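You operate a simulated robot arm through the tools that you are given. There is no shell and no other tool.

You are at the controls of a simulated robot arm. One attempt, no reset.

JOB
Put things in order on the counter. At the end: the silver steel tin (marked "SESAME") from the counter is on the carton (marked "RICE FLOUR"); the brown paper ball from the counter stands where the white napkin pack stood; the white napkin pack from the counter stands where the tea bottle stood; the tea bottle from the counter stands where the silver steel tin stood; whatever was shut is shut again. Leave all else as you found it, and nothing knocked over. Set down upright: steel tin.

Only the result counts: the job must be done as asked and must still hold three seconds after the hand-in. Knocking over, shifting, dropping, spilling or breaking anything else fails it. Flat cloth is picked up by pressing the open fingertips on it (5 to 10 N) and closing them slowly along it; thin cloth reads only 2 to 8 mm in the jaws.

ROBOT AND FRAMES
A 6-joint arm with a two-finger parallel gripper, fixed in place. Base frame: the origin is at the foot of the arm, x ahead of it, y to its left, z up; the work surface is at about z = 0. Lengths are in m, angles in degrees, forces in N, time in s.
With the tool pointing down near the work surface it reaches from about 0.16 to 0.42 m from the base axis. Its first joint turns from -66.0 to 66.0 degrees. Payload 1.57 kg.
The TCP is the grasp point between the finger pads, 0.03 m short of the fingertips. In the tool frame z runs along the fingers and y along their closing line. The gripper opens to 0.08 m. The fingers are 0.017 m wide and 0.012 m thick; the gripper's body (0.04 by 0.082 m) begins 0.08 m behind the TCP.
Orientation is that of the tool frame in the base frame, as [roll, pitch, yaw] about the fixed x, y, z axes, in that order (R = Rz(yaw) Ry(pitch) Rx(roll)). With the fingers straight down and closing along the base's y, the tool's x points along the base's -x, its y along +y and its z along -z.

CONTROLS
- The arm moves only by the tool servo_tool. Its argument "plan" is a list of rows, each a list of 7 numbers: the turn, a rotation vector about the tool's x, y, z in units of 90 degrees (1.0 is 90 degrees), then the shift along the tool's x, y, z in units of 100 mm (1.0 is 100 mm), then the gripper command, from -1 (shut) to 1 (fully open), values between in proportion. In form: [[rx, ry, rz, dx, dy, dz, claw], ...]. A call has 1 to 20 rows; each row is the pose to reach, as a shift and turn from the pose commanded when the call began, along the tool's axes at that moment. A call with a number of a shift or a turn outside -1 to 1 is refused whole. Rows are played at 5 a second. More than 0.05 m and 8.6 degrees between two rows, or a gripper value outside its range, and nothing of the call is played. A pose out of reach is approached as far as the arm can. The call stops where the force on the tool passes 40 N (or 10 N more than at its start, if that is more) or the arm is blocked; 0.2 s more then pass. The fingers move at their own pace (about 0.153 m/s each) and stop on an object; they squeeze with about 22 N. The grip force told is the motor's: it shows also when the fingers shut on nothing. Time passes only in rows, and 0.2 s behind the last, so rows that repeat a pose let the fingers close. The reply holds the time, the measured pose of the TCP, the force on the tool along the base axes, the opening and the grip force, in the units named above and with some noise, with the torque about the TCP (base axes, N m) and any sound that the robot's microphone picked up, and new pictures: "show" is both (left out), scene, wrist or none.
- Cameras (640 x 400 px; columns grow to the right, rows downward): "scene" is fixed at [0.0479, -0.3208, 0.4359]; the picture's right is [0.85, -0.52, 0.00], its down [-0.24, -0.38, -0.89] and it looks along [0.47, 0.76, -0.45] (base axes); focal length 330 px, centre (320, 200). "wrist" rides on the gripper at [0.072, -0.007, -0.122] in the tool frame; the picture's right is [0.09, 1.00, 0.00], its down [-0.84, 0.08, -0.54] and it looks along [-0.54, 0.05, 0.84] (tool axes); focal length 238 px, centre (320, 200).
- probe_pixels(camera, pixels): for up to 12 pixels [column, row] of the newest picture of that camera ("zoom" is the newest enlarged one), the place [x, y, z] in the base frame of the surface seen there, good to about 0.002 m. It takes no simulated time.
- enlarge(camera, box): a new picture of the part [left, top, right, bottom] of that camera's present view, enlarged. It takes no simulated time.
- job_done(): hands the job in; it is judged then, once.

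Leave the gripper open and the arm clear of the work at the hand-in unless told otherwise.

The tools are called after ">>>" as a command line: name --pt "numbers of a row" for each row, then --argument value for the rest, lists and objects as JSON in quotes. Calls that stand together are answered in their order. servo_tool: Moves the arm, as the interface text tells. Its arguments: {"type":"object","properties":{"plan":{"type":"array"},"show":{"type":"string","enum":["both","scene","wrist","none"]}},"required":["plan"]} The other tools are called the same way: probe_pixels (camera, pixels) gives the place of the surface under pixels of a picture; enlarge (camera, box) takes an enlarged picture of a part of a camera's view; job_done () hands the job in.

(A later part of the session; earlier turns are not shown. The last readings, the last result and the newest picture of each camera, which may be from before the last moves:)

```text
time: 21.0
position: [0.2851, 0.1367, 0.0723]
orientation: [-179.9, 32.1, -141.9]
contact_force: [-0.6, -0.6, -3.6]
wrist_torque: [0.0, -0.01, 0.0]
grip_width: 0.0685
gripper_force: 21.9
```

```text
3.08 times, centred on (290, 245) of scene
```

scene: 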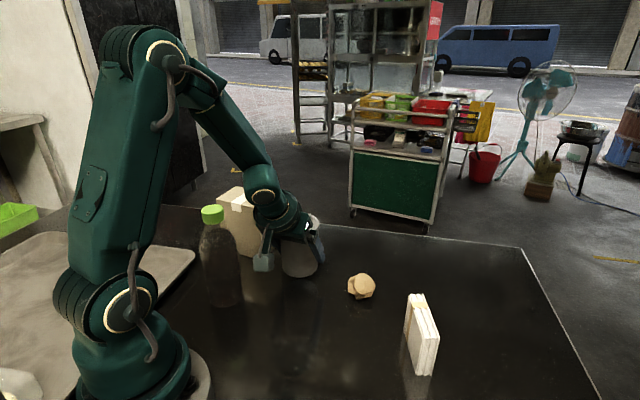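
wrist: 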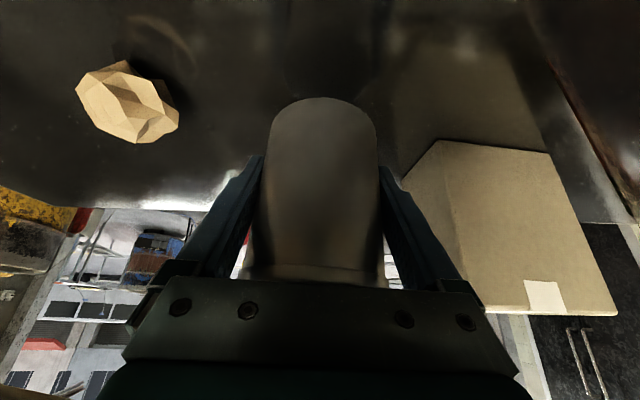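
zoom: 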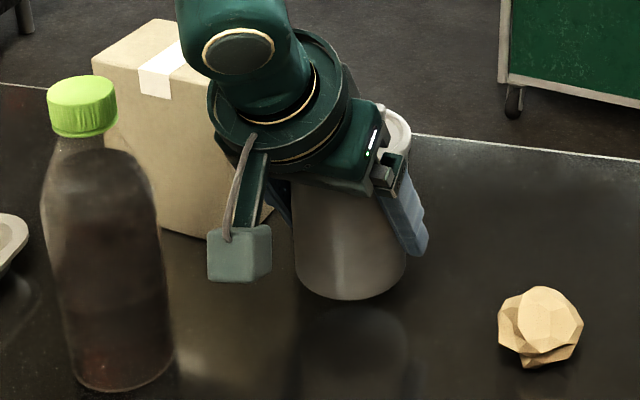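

The whole tin is off the counter (about 3.6 N) with its lid on. I raise it 100 mm more, straight up.

>>> servo_tool --pt "0 0 0 -0.08 0 -0.127 -1" --pt "0 0 0 -0.19 0 -0.296 -1" --pt "0 0 0 -0.3 0 -0.48 -1" --pt "0 0 0 -0.42 0 -0.67 -1" --pt "0 0 0 -0.531 0 -0.847 -1" --pt "0 0 0 -0.531 0 -0.847 -1" --show "scene"

```text
time: 22.4
position: [0.2824, 0.1379, 0.1728]
orientation: [-179.9, 32.1, -141.8]
contact_force: [-0.5, 0.0, -4.7]
wrist_torque: [0.01, 0.01, 0.02]
grip_width: 0.0687
gripper_force: 22.0
```

scene: 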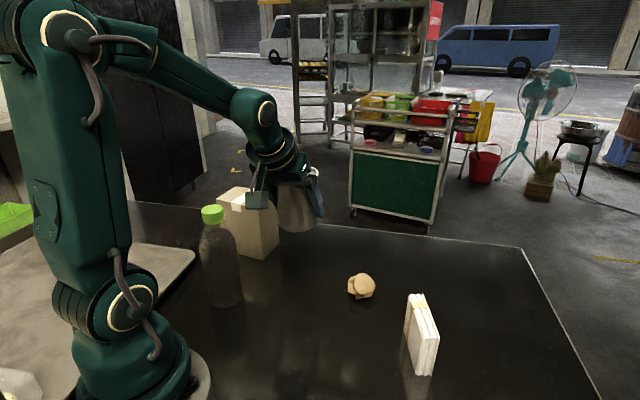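

The tin is carried steadily. I raise another 40 mm (tin bottom ≈0.17, well above the carton's 0.13) and go the first half of the way toward the carton, with the camera box passing well above the bottle cap.

>>> servo_tool --pt "0 0 0 -0.106 0 -0.17 -1" --pt "0 0 0 -0.212 0 -0.339 -1" --pt "0 0 0 -0.265 0.147 -0.306 -1" --pt "0 0 0 -0.319 0.294 -0.272 -1" --pt "0 0 0 -0.372 0.441 -0.239 -1" --pt "0 0 0 -0.426 0.588 -0.205 -1" --pt "0 0 0 -0.479 0.735 -0.172 -1" --pt "0 0 0 -0.479 0.735 -0.172 -1" --show "both"

```text
time: 24.2
position: [0.2642, 0.2163, 0.213]
orientation: [-179.9, 32.0, -141.8]
contact_force: [0.0, -1.8, -3.8]
wrist_torque: [-0.02, 0.03, -0.03]
grip_width: 0.0685
gripper_force: 21.9
```

scene: 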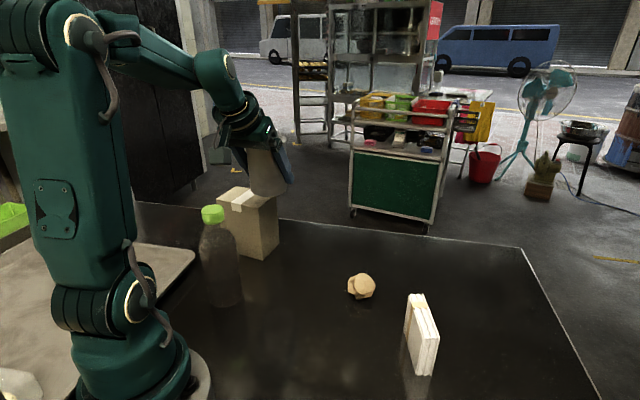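
wrist: 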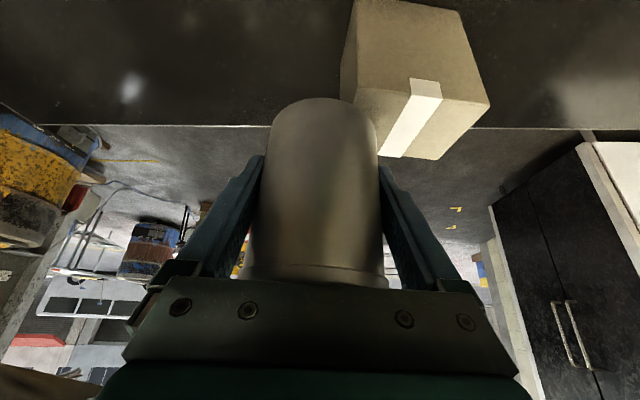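

Halfway there and steady. I go the rest of the way to above the carton's centre (0.2415, 0.2925).

>>> servo_tool --pt "0 0 0 -0.049 0.148 0.031 -1" --pt "0 0 0 -0.099 0.296 0.062 -1" --pt "0 0 0 -0.148 0.444 0.093 -1" --pt "0 0 0 -0.198 0.592 0.124 -1" --pt "0 0 0 -0.247 0.74 0.155 -1" --pt "0 0 0 -0.247 0.74 0.155 -1" --show "both"

>>> enlarge --camera "scene" --box '[180, 110, 320, 270]'

```text
time: 25.6
position: [0.2415, 0.2891, 0.2121]
orientation: [180.0, 32.1, -141.9]
contact_force: [0.5, -0.4, -4.1]
wrist_torque: [-0.02, 0.04, 0.0]
grip_width: 0.0684
gripper_force: 21.8
```

scene: 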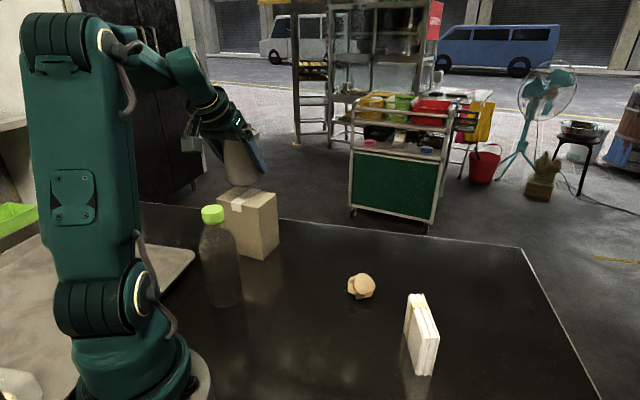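
wrist: 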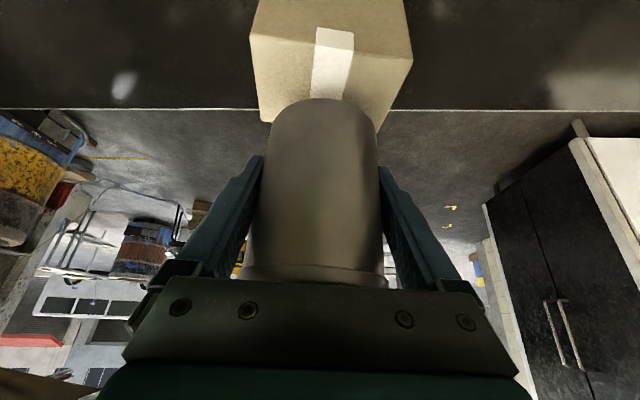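

```text
2.50 times, centred on (250, 190) of scene
```

zoom: 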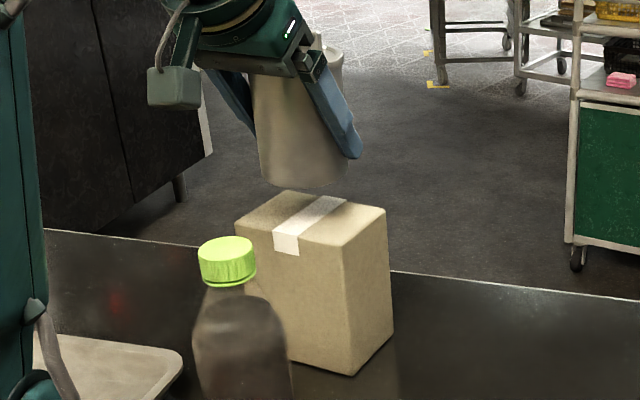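

The tin is above the carton. Before lowering I check that it hangs upright and how its bottom sits over the carton.

>>> enlarge --camera "scene" --box '[215, 120, 285, 200]'

>>> probe_pixels --camera "scene" --pixels '[[228, 145], [228, 160], [230, 175], [240, 145], [240, 160], [240, 180], [250, 160], [250, 180], [236, 183], [245, 184], [232, 150], [232, 175]]'

>>> probe_pixels --camera "wrist" --pixels '[[320, 102], [320, 130], [320, 160], [320, 190], [320, 220], [320, 250], [320, 270], [335, 60], [255, 35], [405, 35], [290, 150], [350, 150]]'

```text
5.00 times, centred on (250, 160) of scene
```

zoom: 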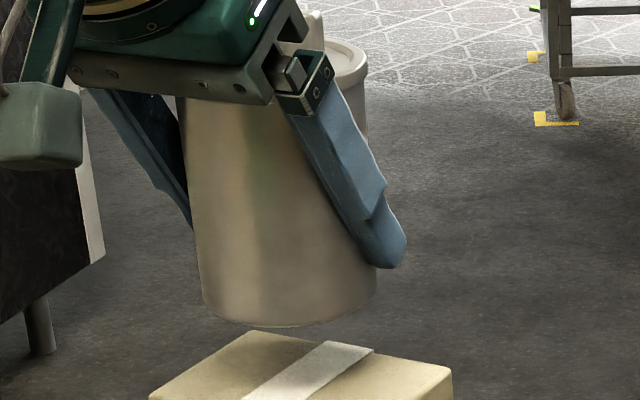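

```text
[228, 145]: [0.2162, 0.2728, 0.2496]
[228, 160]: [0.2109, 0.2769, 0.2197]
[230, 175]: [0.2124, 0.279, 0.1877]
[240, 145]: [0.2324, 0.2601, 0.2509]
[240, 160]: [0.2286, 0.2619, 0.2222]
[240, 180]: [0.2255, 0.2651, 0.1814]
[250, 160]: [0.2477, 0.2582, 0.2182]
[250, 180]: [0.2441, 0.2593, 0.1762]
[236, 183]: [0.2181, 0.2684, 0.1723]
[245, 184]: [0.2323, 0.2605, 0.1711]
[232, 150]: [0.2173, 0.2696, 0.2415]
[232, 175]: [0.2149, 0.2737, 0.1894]
```

```text
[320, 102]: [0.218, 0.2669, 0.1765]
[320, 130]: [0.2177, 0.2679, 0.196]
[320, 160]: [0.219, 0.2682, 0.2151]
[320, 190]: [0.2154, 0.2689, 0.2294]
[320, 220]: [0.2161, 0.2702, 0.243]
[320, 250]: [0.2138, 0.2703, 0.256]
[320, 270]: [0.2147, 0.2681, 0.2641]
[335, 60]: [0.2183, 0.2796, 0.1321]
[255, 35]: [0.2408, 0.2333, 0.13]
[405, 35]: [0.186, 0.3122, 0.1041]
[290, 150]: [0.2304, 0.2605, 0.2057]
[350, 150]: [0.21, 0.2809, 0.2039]
```

The tin hangs upright (its back edge deviates only about 1°) and is within 3 mm of the carton's centre. I lower 34 mm with a small centring shift, leaving a few millimetres.

>>> servo_tool --pt "0 0 0 0.04 0.024 0.08 -1" --pt "0 0 0 0.085 0.024 0.155 -1" --pt "0 0 0 0.125 0.024 0.225 -1" --pt "0 0 0 0.15 0.024 0.27 -1" --pt "0 0 0 0.165 0.024 0.298 -1" --pt "0 0 0 0.165 0.024 0.298 -1" --show "both"

>>> enlarge --camera "scene" --box '[210, 140, 290, 230]'

```text
time: 27.0
position: [0.2418, 0.2948, 0.1778]
orientation: [-179.9, 32.0, -141.9]
contact_force: [0.0, 0.1, -3.7]
wrist_torque: [0.0, 0.05, 0.02]
grip_width: 0.0688
gripper_force: 22.5
```

scene: 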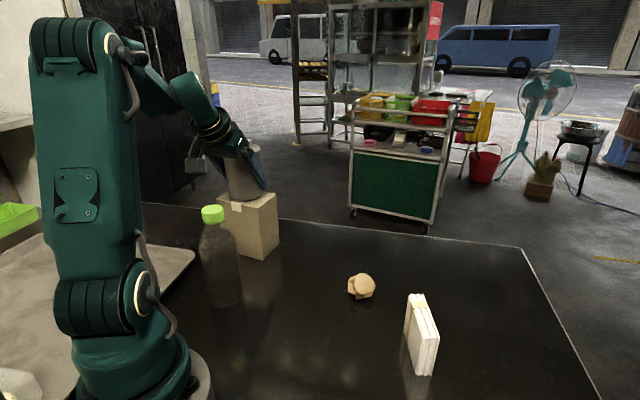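
wrist: 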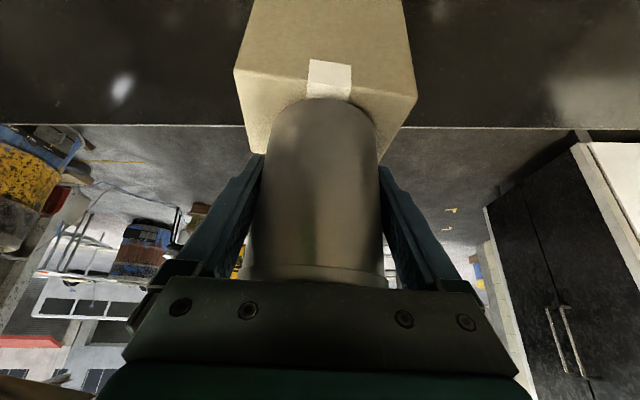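

```text
4.44 times, centred on (250, 185) of scene
```

zoom: 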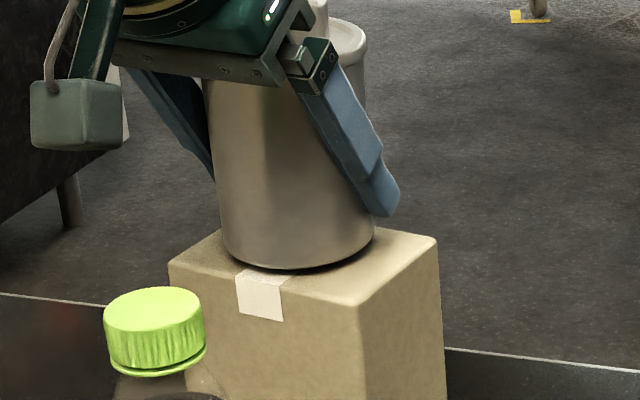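

The tin sits a few millimetres above the carton. I check where the tin's foot lies relative to the carton's edges.

>>> enlarge --camera "wrist" --box '[225, 30, 425, 160]'

>>> probe_pixels --camera "wrist" --pixels '[[320, 104], [320, 110], [300, 106], [340, 106], [283, 120], [362, 120], [315, 99], [326, 99], [240, 72], [410, 100], [260, 140], [385, 140]]'

>>> probe_pixels --camera "scene" --pixels '[[232, 190], [240, 196], [250, 199], [262, 199], [268, 196], [290, 195], [231, 205], [258, 206], [270, 200], [231, 196], [275, 195], [262, 203]]'

```text
3.08 times, centred on (325, 95) of wrist
```

zoom: 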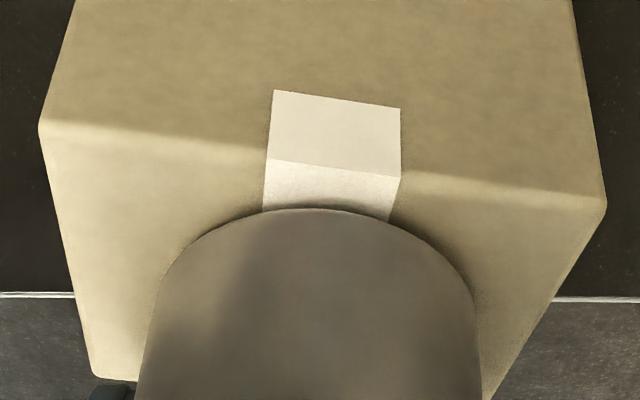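

```text
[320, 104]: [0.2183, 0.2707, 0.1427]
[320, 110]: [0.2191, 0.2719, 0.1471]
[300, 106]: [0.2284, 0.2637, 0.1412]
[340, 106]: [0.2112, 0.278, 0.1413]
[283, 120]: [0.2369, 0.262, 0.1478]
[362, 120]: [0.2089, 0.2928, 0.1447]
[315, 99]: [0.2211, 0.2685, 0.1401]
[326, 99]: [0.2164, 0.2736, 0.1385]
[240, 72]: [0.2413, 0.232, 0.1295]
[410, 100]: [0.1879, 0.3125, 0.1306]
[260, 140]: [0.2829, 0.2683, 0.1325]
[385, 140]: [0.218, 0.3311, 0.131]
```

```text
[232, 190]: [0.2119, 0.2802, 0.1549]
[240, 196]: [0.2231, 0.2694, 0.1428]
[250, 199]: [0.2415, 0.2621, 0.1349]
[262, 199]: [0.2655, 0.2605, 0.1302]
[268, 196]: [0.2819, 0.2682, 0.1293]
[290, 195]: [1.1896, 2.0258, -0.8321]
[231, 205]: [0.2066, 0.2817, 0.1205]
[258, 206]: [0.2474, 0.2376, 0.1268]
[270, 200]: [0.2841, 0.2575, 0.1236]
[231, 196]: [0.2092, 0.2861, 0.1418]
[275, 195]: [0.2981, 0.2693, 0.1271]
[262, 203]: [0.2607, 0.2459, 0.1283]
```

The tin's foot is centred at about (0.243, 0.295) over the carton's (0.242, 0.293), with its bottom near z≈0.136. I lower the last millimetres slowly to contact.

>>> servo_tool --pt "0 0 0 0.011 -0.01 0.017 -1" --pt "0 0 0 0.019 -0.01 0.03 -1" --pt "0 0 0 0.024 -0.01 0.038 -1" --pt "0 0 0 0.029 -0.01 0.047 -1" --pt "0 0 0 0.029 -0.01 0.047 -1" --show "scene"

```text
time: 28.2
position: [0.241, 0.2934, 0.1728]
orientation: [-180.0, 32.0, -141.9]
contact_force: [-2.7, -2.6, 6.6]
wrist_torque: [-0.38, -0.07, -0.13]
grip_width: 0.0685
gripper_force: 22.2
```

scene: 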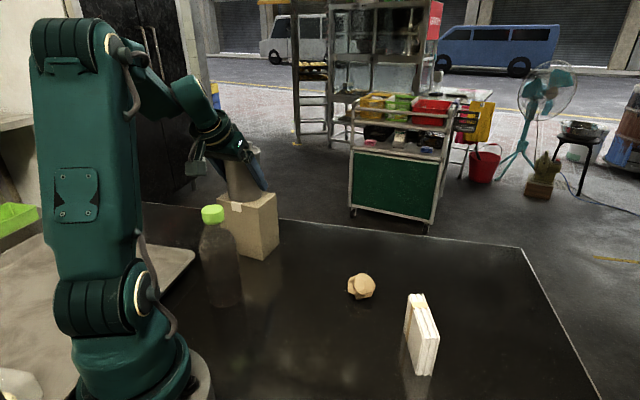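

The force turned from -3.7 to +6.6 N: the tin rests on the carton. I take a close look before letting go.

>>> enlarge --camera "scene" --box '[210, 140, 290, 230]'

```text
4.44 times, centred on (250, 185) of scene
```

zoom: 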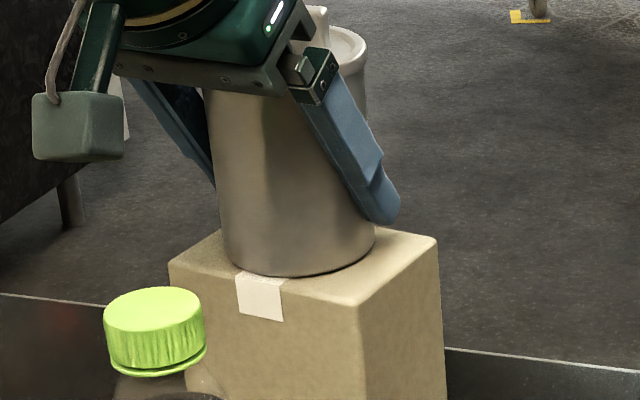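

It sits flat and inside the carton's edges. I open the fingers slowly.

>>> servo_tool --pt "0 0 0 0 0 0 0.7" --pt "0 0 0 0 0 0 0.73" --pt "0 0 0 0 0 0 0.76" --pt "0 0 0 0 0 0 0.82" --pt "0 0 0 0 0 0 0.9" --pt "0 0 0 0 0 0 1" --pt "0 0 0 0 0 0 1" --show "both"

>>> enlarge --camera "scene" --box '[210, 140, 290, 230]'

```text
time: 29.8
position: [0.2413, 0.2926, 0.1734]
orientation: [-179.9, 32.2, -141.9]
contact_force: [0.2, -0.7, 0.0]
wrist_torque: [-0.02, 0.01, -0.01]
grip_width: 0.0801
gripper_force: 0.2
```

scene: 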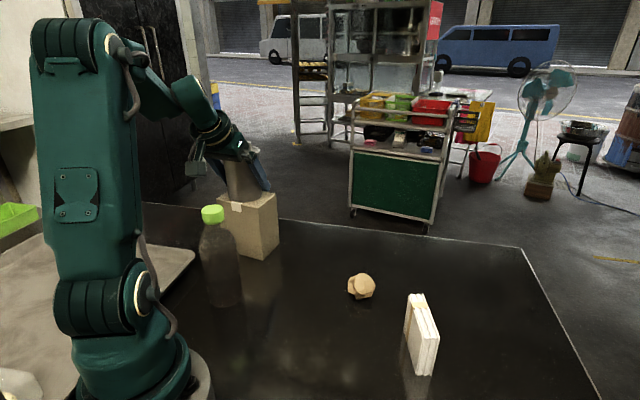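
wrist: 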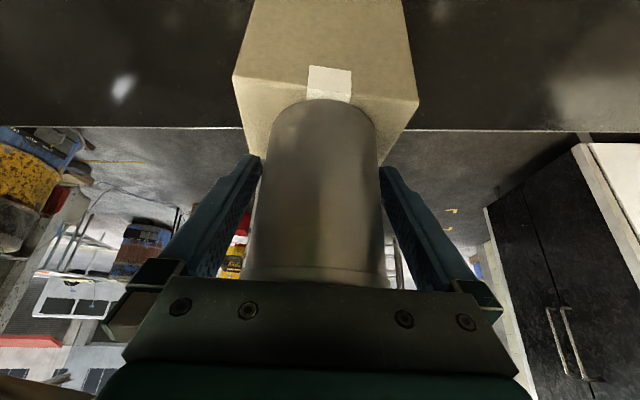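

```text
4.44 times, centred on (250, 185) of scene
```

zoom: 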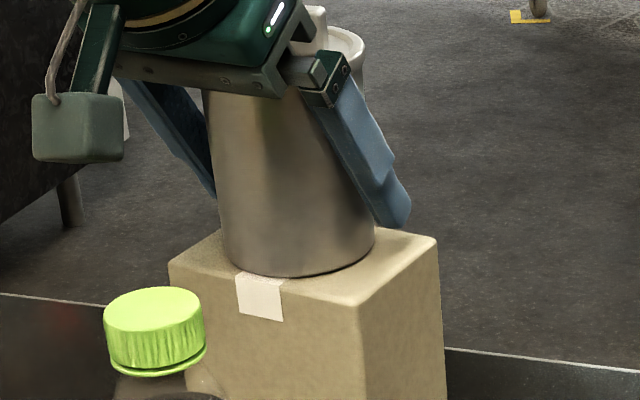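

The tin stands free and upright on the carton. I back the hand off along its own finger axis, which keeps the fingers away from the lid's widest part.

>>> servo_tool --pt "0 0 0 0 0 -0.1 1" --pt "0 0 0 0 0 -0.25 1" --pt "0 0 0 0 0 -0.45 1" --pt "0 0 0 0 0 -0.65 1" --pt "0 0 0 0 0 -0.85 1" --pt "0 0 0 0 0 -1.0 1" --pt "0 0 0 0 0 -1.0 1" --show "both"

```text
time: 31.4
position: [0.2217, 0.2493, 0.2571]
orientation: [-179.8, 32.1, -142.0]
contact_force: [0.0, 0.3, -0.3]
wrist_torque: [-0.01, -0.02, 0.01]
grip_width: 0.0796
gripper_force: 0.1
out of reach, approached as far as the arm can: row 2, 3, 4, 5, 6, 7
heard: snap
```

scene: 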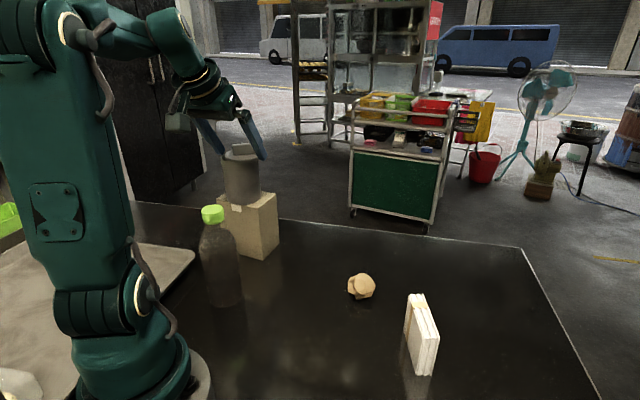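
wrist: 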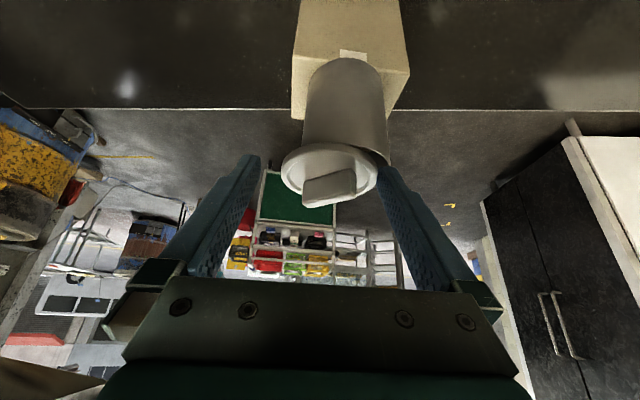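

A "snap" was heard and the arm could not follow the path (out of reach), so a finger drifted into the lid. I stop and look closely at the lid.

>>> enlarge --camera "wrist" --box '[235, 30, 435, 220]'

>>> enlarge --camera "scene" --box '[190, 100, 290, 220]'

>>> probe_pixels --camera "wrist" --pixels '[[284, 175], [300, 160], [330, 148], [360, 155], [375, 170], [372, 185], [340, 200], [310, 198], [325, 185], [345, 180], [315, 140], [380, 150]]'

```text
2.11 times, centred on (335, 125) of wrist
```

zoom: 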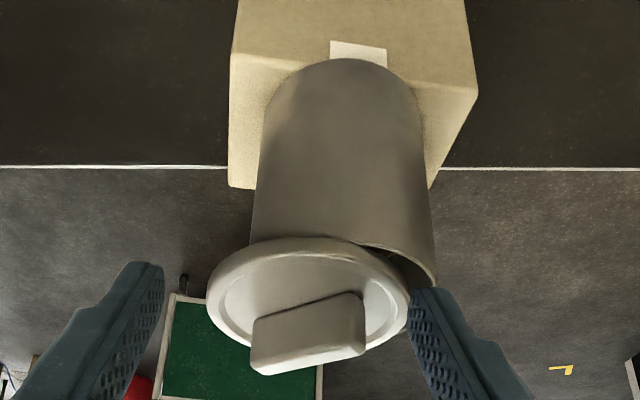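

```text
3.33 times, centred on (240, 160) of scene
```

zoom: 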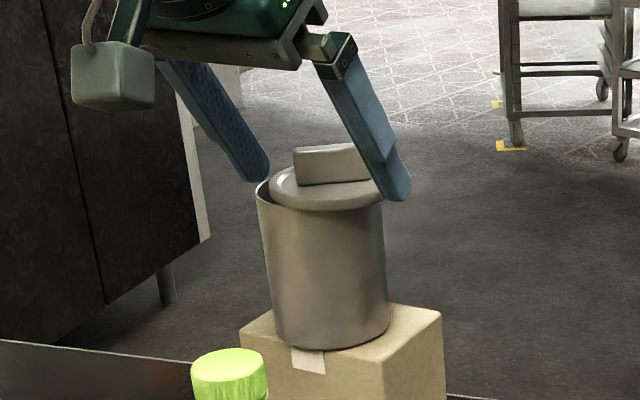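

```text
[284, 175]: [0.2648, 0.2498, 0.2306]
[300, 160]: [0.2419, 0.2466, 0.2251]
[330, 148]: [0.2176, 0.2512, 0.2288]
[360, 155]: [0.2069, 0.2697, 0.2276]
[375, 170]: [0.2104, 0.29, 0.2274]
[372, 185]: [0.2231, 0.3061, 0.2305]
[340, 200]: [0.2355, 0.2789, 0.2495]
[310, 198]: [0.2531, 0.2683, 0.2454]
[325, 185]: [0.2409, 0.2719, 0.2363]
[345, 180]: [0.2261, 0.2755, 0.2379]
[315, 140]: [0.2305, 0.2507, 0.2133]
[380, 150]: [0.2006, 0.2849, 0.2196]
```

The lid has popped off and slid about 17 mm sideways, but it still rests on the tin, and the tin stands upright on the carton with nothing spilled. The near-straight wrist caused the reach problem. I make a zero-motion call to learn whether the commanded pose is itself unreachable before moving.

>>> servo_tool --pt "0 0 0 0 0 0 1" --show "none"

```text
time: 31.8
position: [0.2224, 0.2483, 0.2575]
orientation: [-179.9, 32.2, -141.9]
contact_force: [0.4, 0.4, -1.1]
wrist_torque: [0.01, -0.04, -0.02]
grip_width: 0.0801
gripper_force: 0.1
```

The commanded pose is now the actual one. I raise the hand while tilting it back toward vertical (away from the straight-wrist limit), with 3 mm toward +lateral so the right finger leaves the lid edge.

>>> servo_tool --pt "0 0.04 0 -0.027 0.015 -0.042 1" --pt "0 0.09 0 -0.064 0.03 -0.102 1" --pt "0 0.15 0 -0.106 0.03 -0.169 1" --pt "0 0.22 0 -0.149 0.03 -0.237 1" --pt "0 0.22 0 -0.149 0.03 -0.237 1" --show "both"

```text
time: 33.0
position: [0.2201, 0.2506, 0.2834]
orientation: [-179.9, 12.1, -141.9]
contact_force: [-0.2, 0.0, 0.2]
wrist_torque: [-0.05, 0.02, 0.0]
grip_width: 0.08
gripper_force: 0.0
```

scene: 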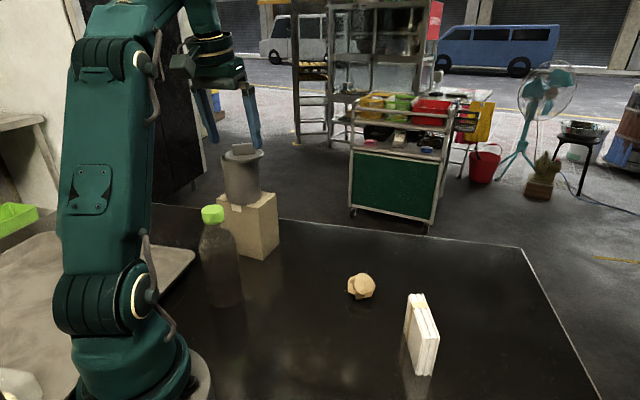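
wrist: 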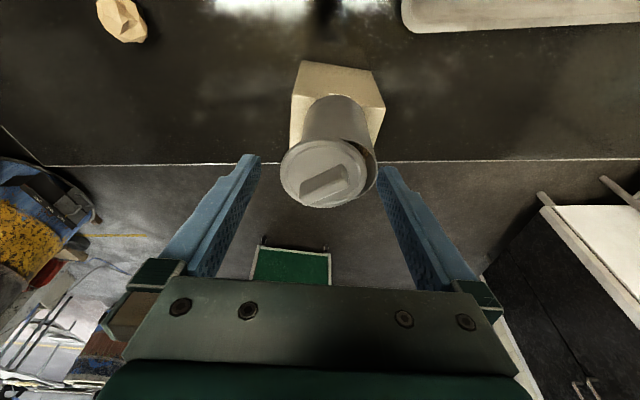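

The hand is now clear above the lid. I finish the tilt to vertical and rise a little to measure the lid and tin.

>>> servo_tool --pt "0 0.067 0 -0.02 0 -0.1 1" --pt "0 0.134 0 -0.042 0 -0.196 1" --pt "0 0.134 0 -0.042 0 -0.196 1" --show "both"

>>> enlarge --camera "wrist" --box '[260, 50, 410, 210]'

>>> enlarge --camera "scene" --box '[190, 120, 290, 240]'

```text
time: 33.8
position: [0.206, 0.2329, 0.2721]
orientation: [-179.9, 0.2, -142.0]
contact_force: [-0.4, -0.2, 0.5]
wrist_torque: [0.02, 0.03, 0.0]
grip_width: 0.0801
gripper_force: 0.0
out of reach, approached as far as the arm can: row 1, 2, 3
```

scene: 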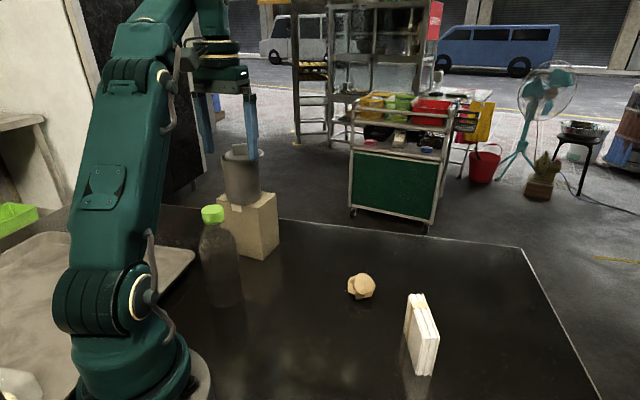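
wrist: 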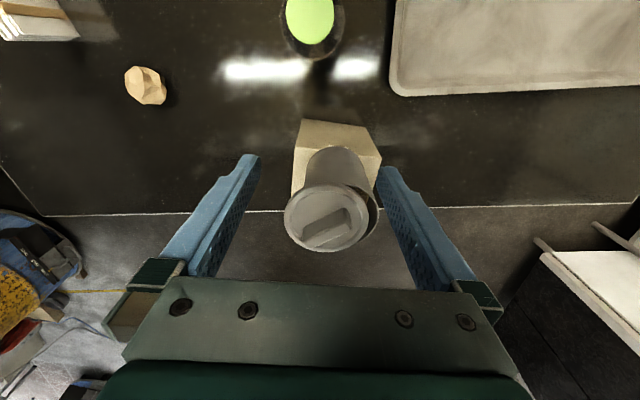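

```text
2.50 times, centred on (335, 130) of wrist
```

zoom: 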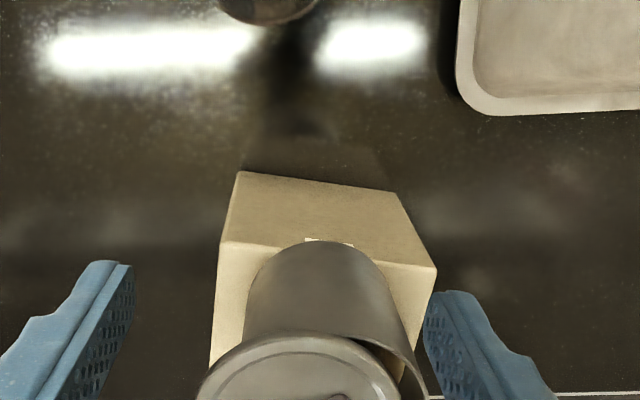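

```text
3.33 times, centred on (240, 180) of scene
```

zoom: 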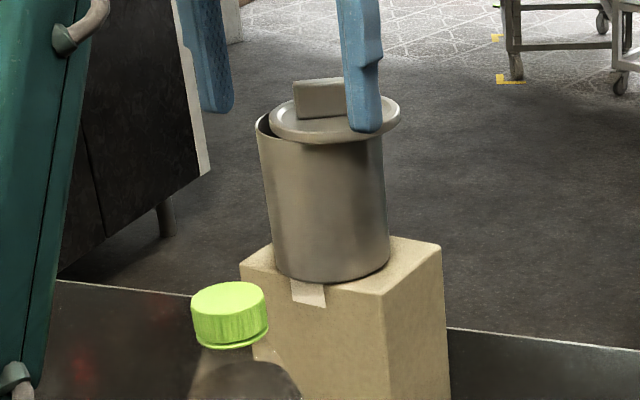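

The arm is at its height limit with an upright tool here, but it is clear of everything (fingers about 57 mm short of the lid). I measure the displaced lid, its knob and the tin's rim precisely.

>>> enlarge --camera "wrist" --box '[270, 140, 390, 260]'

>>> probe_pixels --camera "wrist" --pixels '[[287, 220], [366, 220], [325, 188], [325, 248], [295, 197], [355, 197], [300, 243], [352, 242], [306, 237], [346, 213], [325, 228], [374, 215]]'

>>> enlarge --camera "scene" --box '[210, 130, 270, 210]'

>>> probe_pixels --camera "scene" --pixels '[[229, 146], [245, 146], [245, 154], [252, 160], [232, 160], [222, 162], [220, 156], [225, 150], [240, 161], [218, 165], [250, 170], [238, 175]]'

```text
3.33 times, centred on (330, 200) of wrist
```

zoom: 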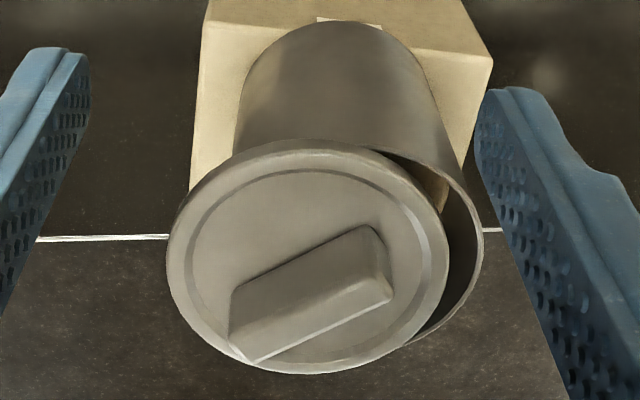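

```text
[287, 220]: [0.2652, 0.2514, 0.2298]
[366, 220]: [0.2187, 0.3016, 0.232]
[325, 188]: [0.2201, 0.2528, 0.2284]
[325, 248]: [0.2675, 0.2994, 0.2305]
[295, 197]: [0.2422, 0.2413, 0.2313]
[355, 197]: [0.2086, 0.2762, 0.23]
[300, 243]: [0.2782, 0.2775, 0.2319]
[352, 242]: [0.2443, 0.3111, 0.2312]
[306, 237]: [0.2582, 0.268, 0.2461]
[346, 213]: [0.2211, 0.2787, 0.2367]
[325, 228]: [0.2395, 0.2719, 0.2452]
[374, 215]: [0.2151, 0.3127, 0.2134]
```

```text
5.00 times, centred on (240, 170) of scene
```

zoom: 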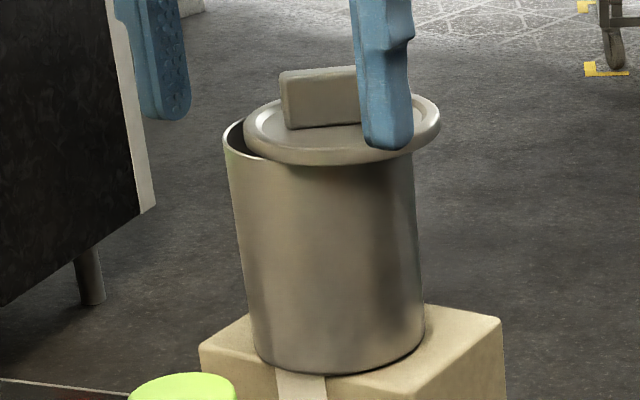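

```text
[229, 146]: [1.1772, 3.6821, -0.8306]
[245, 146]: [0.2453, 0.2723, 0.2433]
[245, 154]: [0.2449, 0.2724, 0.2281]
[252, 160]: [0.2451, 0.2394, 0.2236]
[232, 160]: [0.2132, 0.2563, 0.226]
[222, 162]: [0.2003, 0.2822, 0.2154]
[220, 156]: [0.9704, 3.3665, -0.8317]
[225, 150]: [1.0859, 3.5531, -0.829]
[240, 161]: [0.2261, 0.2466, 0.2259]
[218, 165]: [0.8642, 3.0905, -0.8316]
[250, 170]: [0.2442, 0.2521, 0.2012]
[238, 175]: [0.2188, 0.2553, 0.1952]
```

The lid's centre is now about (0.243, 0.276). The tin itself also seems to have been dragged about 1 cm on the carton. I probe the tin's rim and foot and check that the carton has not moved.

>>> probe_pixels --camera "wrist" --pixels '[[378, 208], [377, 203], [374, 198], [370, 193], [362, 189], [377, 218], [374, 226], [368, 234], [331, 148], [315, 152], [345, 152], [331, 165]]'

>>> probe_pixels --camera "wrist" --pixels '[[292, 165], [381, 156], [302, 121], [368, 128], [294, 190], [298, 160], [376, 160], [310, 247], [350, 229], [305, 229], [344, 210], [330, 225]]'

>>> probe_pixels --camera "scene" --pixels '[[268, 256], [277, 245], [262, 252], [250, 220], [275, 215], [226, 200], [260, 206], [241, 204], [230, 200], [255, 202], [240, 190], [240, 165]]'

>>> enlarge --camera "scene" --box '[190, 180, 330, 310]'

```text
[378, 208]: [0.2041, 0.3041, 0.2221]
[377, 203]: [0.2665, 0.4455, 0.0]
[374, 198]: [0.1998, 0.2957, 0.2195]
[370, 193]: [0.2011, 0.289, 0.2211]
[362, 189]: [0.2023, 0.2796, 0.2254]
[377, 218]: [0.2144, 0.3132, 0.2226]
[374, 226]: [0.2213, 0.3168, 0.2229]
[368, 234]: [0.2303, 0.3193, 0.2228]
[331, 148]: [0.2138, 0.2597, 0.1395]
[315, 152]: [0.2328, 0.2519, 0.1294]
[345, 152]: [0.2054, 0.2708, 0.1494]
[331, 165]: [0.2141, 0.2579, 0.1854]
```

```text
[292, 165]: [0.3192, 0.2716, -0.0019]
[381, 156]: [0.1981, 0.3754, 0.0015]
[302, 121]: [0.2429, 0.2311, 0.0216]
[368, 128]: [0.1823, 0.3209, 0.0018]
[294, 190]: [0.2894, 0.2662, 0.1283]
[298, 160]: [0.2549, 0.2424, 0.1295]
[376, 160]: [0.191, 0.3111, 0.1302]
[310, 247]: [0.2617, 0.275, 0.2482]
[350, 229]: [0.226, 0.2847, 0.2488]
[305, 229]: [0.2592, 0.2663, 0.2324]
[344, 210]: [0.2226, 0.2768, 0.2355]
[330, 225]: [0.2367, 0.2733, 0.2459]
```

```text
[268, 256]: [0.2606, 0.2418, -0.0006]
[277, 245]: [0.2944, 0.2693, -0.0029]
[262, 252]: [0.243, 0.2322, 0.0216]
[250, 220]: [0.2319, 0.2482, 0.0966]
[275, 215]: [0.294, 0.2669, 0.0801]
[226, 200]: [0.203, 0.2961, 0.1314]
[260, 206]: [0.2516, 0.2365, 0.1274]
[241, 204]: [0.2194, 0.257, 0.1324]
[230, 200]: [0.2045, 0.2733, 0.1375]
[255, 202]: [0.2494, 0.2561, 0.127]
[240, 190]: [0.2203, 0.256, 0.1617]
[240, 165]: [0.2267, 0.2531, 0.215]
```

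```text
3.08 times, centred on (260, 245) of scene
```

zoom: 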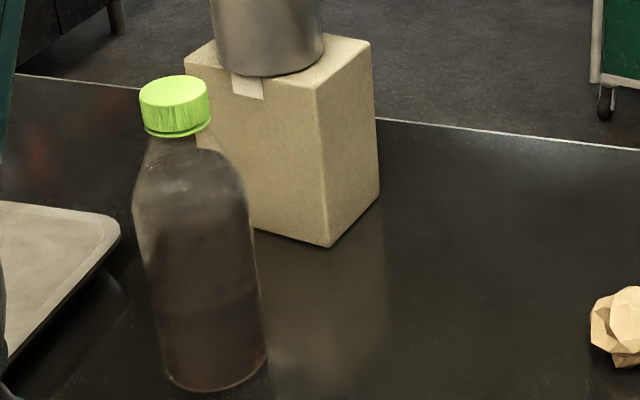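

The carton is unmoved. The tin body is now centred at about (0.2335, 0.286) and still well supported, and the lid at (0.243, 0.276), so the lid must go 14 mm along direction 135°. I'll use a hand turned to 45° (in line with the arm, so the wrist can tilt freely): first turn 7° more and move back 15 mm for room, then tilt 30°.

>>> servo_tool --pt "0 0 -0.039 0.07 0 0 1" --pt "0 0 -0.078 0.15 0 0 1" --pt "0 0 -0.078 0.15 0 0 1" --show "none"

```text
time: 34.6
position: [0.1938, 0.2252, 0.2724]
orientation: [-179.9, 0.2, -134.9]
contact_force: [-0.4, 0.0, -0.3]
wrist_torque: [-0.02, 0.0, 0.03]
grip_width: 0.08
gripper_force: 0.0
```

Position follows exactly. Now I tilt 30° about the closing line.

>>> servo_tool --pt "0 -0.08 0 0 0 0 1" --pt "0 -0.16 0 0 0 0 1" --pt "0 -0.24 0 0 0 0 1" --pt "0 -0.333 0 0 0 0 1" --pt "0 -0.333 0 0 0 0 1" --show "both"

```text
time: 35.8
position: [0.1935, 0.2257, 0.273]
orientation: [-179.9, 30.3, -134.9]
contact_force: [-1.0, -0.5, -0.3]
wrist_torque: [-0.02, 0.0, 0.0]
grip_width: 0.0798
gripper_force: 0.0
```

scene: 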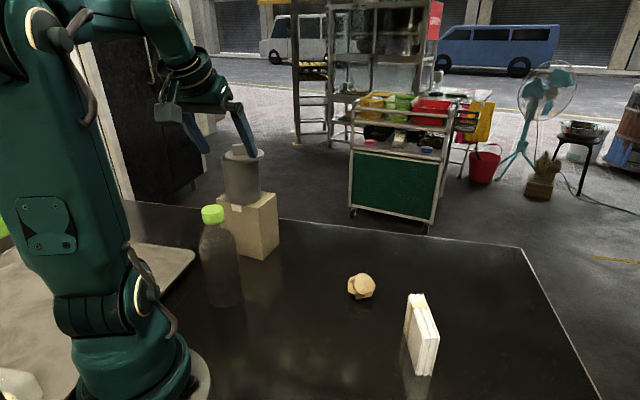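
wrist: 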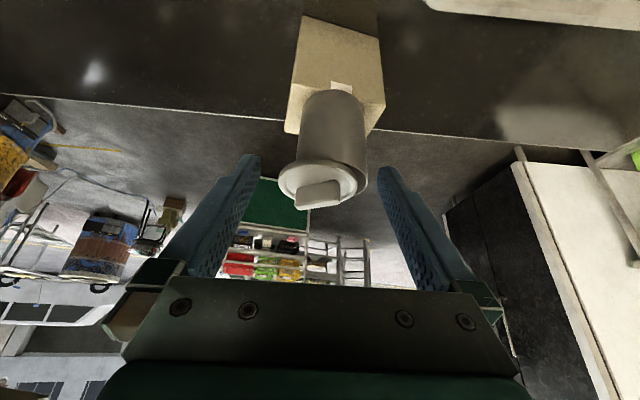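

The tilt is right. I move forward 59 mm at constant height so the open fingers come over both sides of the lid (tips ≈12 mm above it).

>>> servo_tool --pt "0 0 0 -0.126 0.007 0.074 1" --pt "0 0 0 -0.253 0.007 0.148 1" --pt "0 0 0 -0.38 0.007 0.222 1" --pt "0 0 0 -0.506 0.007 0.296 1" --pt "0 0 0 -0.506 0.007 0.296 1" --show "both"

>>> enlarge --camera "wrist" --box '[220, 50, 420, 250]'

>>> enlarge --camera "scene" --box '[190, 100, 290, 220]'

```text
time: 37.0
position: [0.2348, 0.2657, 0.2722]
orientation: [-179.9, 30.2, -134.9]
contact_force: [0.1, -0.2, 0.1]
wrist_torque: [0.0, 0.0, 0.01]
grip_width: 0.0801
gripper_force: 0.0
```

scene: 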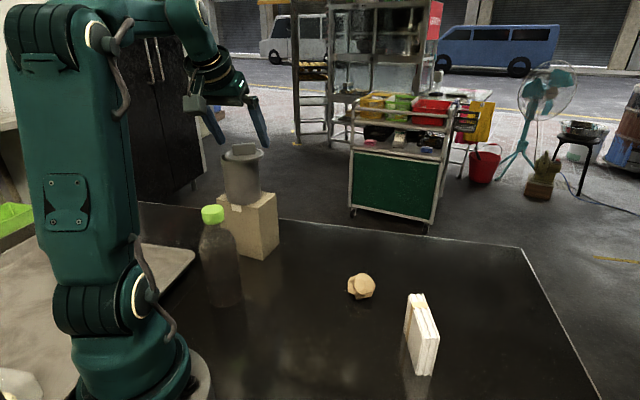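
wrist: 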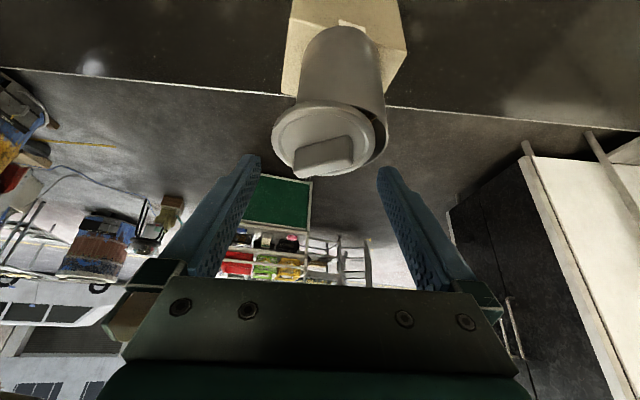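

```text
2.00 times, centred on (320, 150) of wrist
```

zoom: 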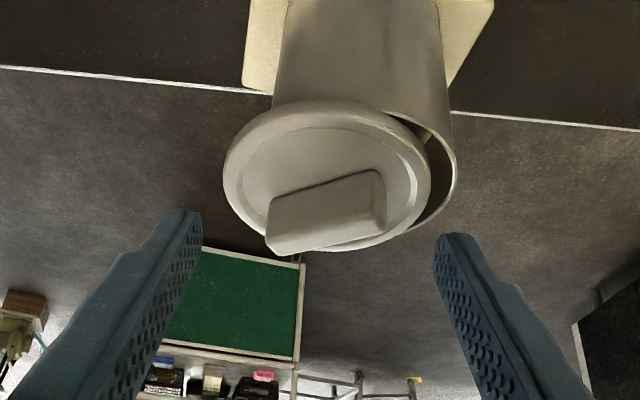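

```text
3.33 times, centred on (240, 160) of scene
```

zoom: 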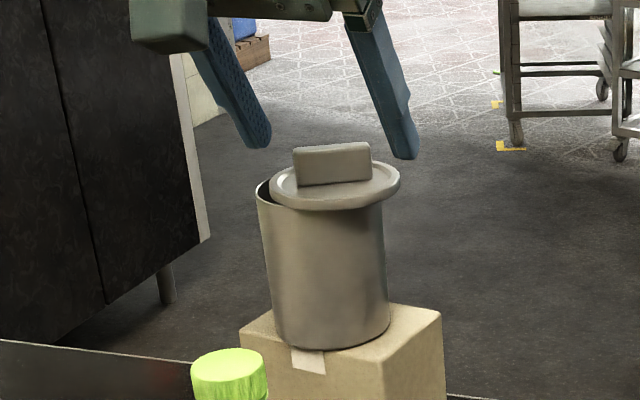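

Both fingers are over the sides of the lid. I lower 12 mm and then probe fingertips against lid height.

>>> servo_tool --pt "0 0 0 0.03 0.015 0.052 1" --pt "0 0 0 0.06 0.015 0.104 1" --pt "0 0 0 0.06 0.015 0.104 1" --show "both"

>>> enlarge --camera "scene" --box '[200, 120, 280, 200]'

>>> enlarge --camera "wrist" --box '[230, 90, 410, 210]'

```text
time: 37.8
position: [0.2349, 0.2663, 0.2601]
orientation: [-179.9, 30.2, -134.8]
contact_force: [-0.5, 0.6, 0.8]
wrist_torque: [-0.02, 0.03, -0.04]
grip_width: 0.0802
gripper_force: 0.1
```

scene: 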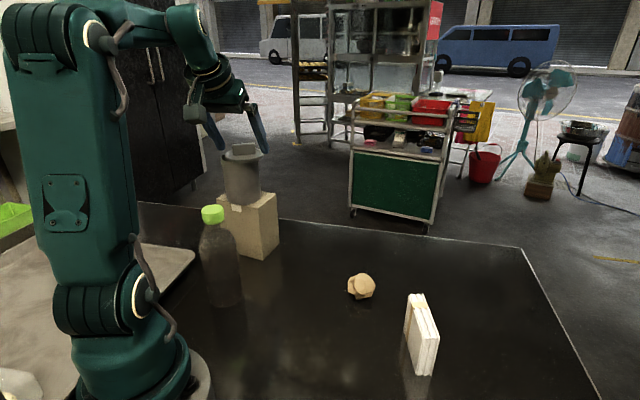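
wrist: 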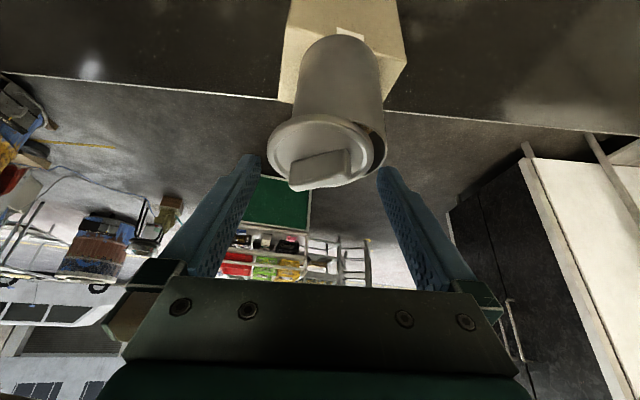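

```text
5.00 times, centred on (240, 160) of scene
```

zoom: 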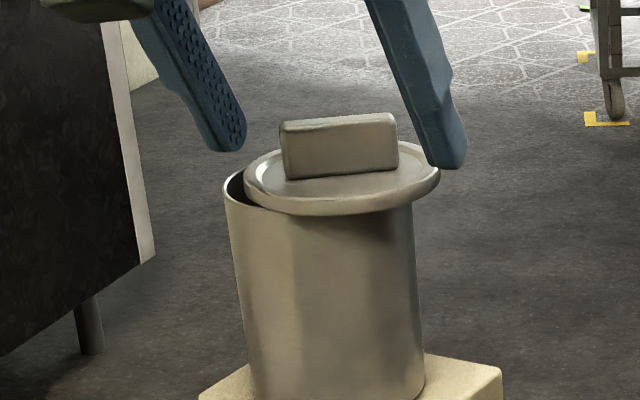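

```text
3.33 times, centred on (320, 150) of wrist
```

zoom: 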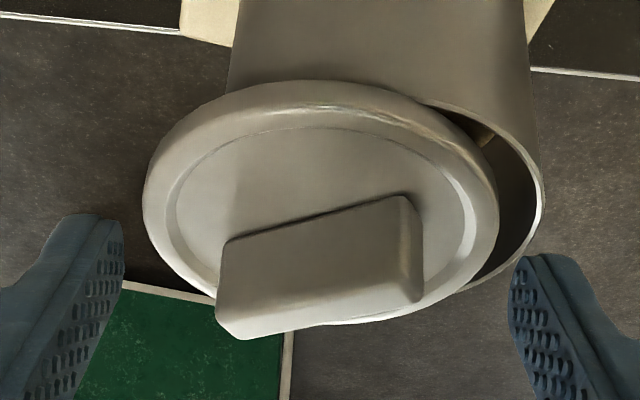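

Tips are about level with the lid's top. I probe the fingertips' heights and the lid edges in both views.

>>> probe_pixels --camera "scene" --pixels '[[265, 152], [264, 150], [267, 150], [262, 152], [221, 149], [223, 147], [219, 148], [262, 157], [245, 161], [232, 159], [227, 154], [255, 161]]'

>>> probe_pixels --camera "wrist" --pixels '[[253, 158], [262, 158], [380, 170], [250, 160], [385, 170], [268, 150], [373, 160], [320, 116], [275, 160], [365, 165], [384, 155], [380, 150]]'

```text
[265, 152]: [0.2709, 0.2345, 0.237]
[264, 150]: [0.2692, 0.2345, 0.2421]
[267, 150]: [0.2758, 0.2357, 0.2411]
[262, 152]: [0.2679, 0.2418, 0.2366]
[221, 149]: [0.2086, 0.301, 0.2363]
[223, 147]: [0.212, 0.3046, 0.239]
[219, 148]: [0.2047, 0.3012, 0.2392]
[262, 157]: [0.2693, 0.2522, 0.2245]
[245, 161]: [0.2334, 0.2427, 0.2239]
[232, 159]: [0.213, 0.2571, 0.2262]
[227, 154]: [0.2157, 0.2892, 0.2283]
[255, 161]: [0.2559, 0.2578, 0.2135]
```

```text
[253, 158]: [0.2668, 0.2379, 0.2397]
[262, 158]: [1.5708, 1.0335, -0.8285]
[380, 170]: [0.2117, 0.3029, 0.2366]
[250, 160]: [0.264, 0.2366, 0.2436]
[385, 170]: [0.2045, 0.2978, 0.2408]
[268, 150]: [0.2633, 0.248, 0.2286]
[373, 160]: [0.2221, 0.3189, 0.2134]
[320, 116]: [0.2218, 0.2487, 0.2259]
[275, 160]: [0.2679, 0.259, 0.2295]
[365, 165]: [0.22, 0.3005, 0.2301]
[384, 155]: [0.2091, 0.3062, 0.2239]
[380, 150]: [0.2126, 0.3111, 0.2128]
```

Tips are about 5 mm above the lid top. I lower 6.5 mm so the tips stand beside the lid edge but stay above the tin's rim (z≈0.222), then close gently on the lid.

>>> servo_tool --pt "0 0 0 0.016 0.01 0.028 1" --pt "0 0 0 0.033 0.01 0.056 1" --pt "0 0 0 0.033 0.01 0.056 1" --show "both"

>>> enlarge --camera "scene" --box '[200, 120, 280, 200]'

>>> enlarge --camera "wrist" --box '[230, 90, 410, 210]'

```text
time: 38.6
position: [0.2338, 0.2678, 0.2528]
orientation: [-179.9, 30.2, -134.9]
contact_force: [0.8, -1.1, -1.0]
wrist_torque: [-0.02, -0.01, 0.0]
grip_width: 0.0796
gripper_force: 0.0
```

scene: 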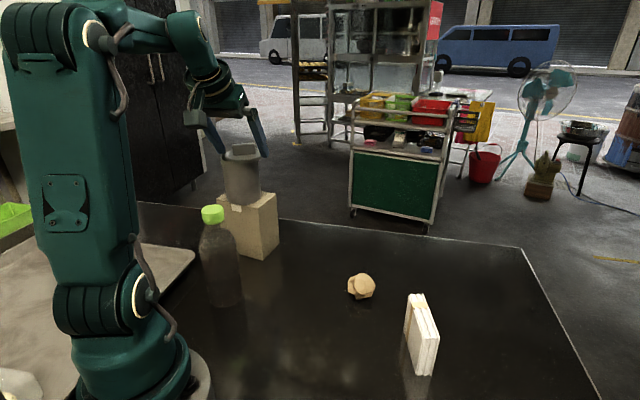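
wrist: 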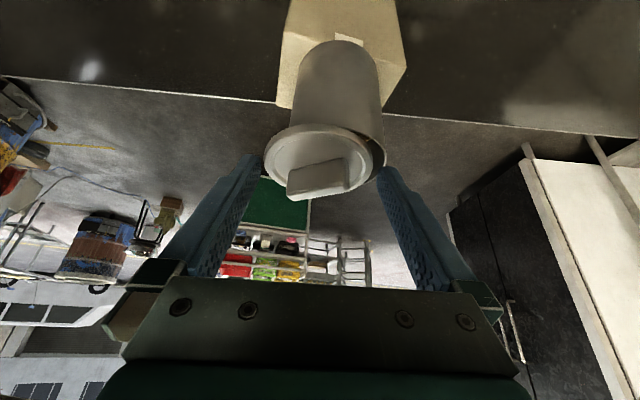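

```text
5.00 times, centred on (240, 160) of scene
```

zoom: 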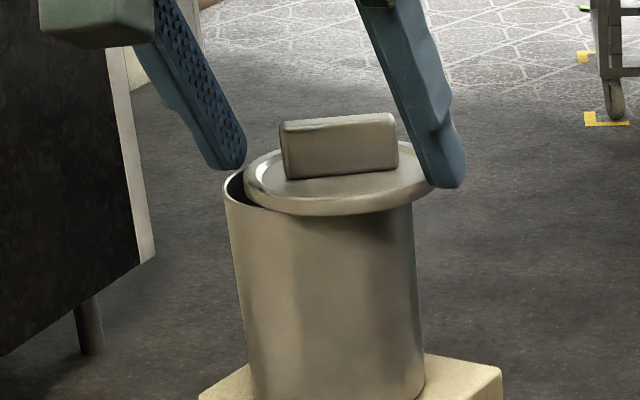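

```text
3.33 times, centred on (320, 150) of wrist
```

zoom: 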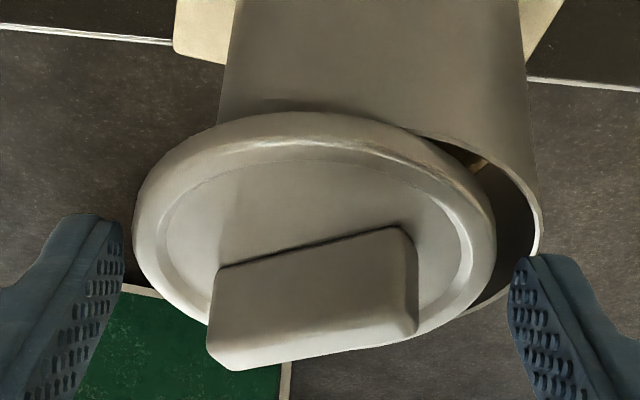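

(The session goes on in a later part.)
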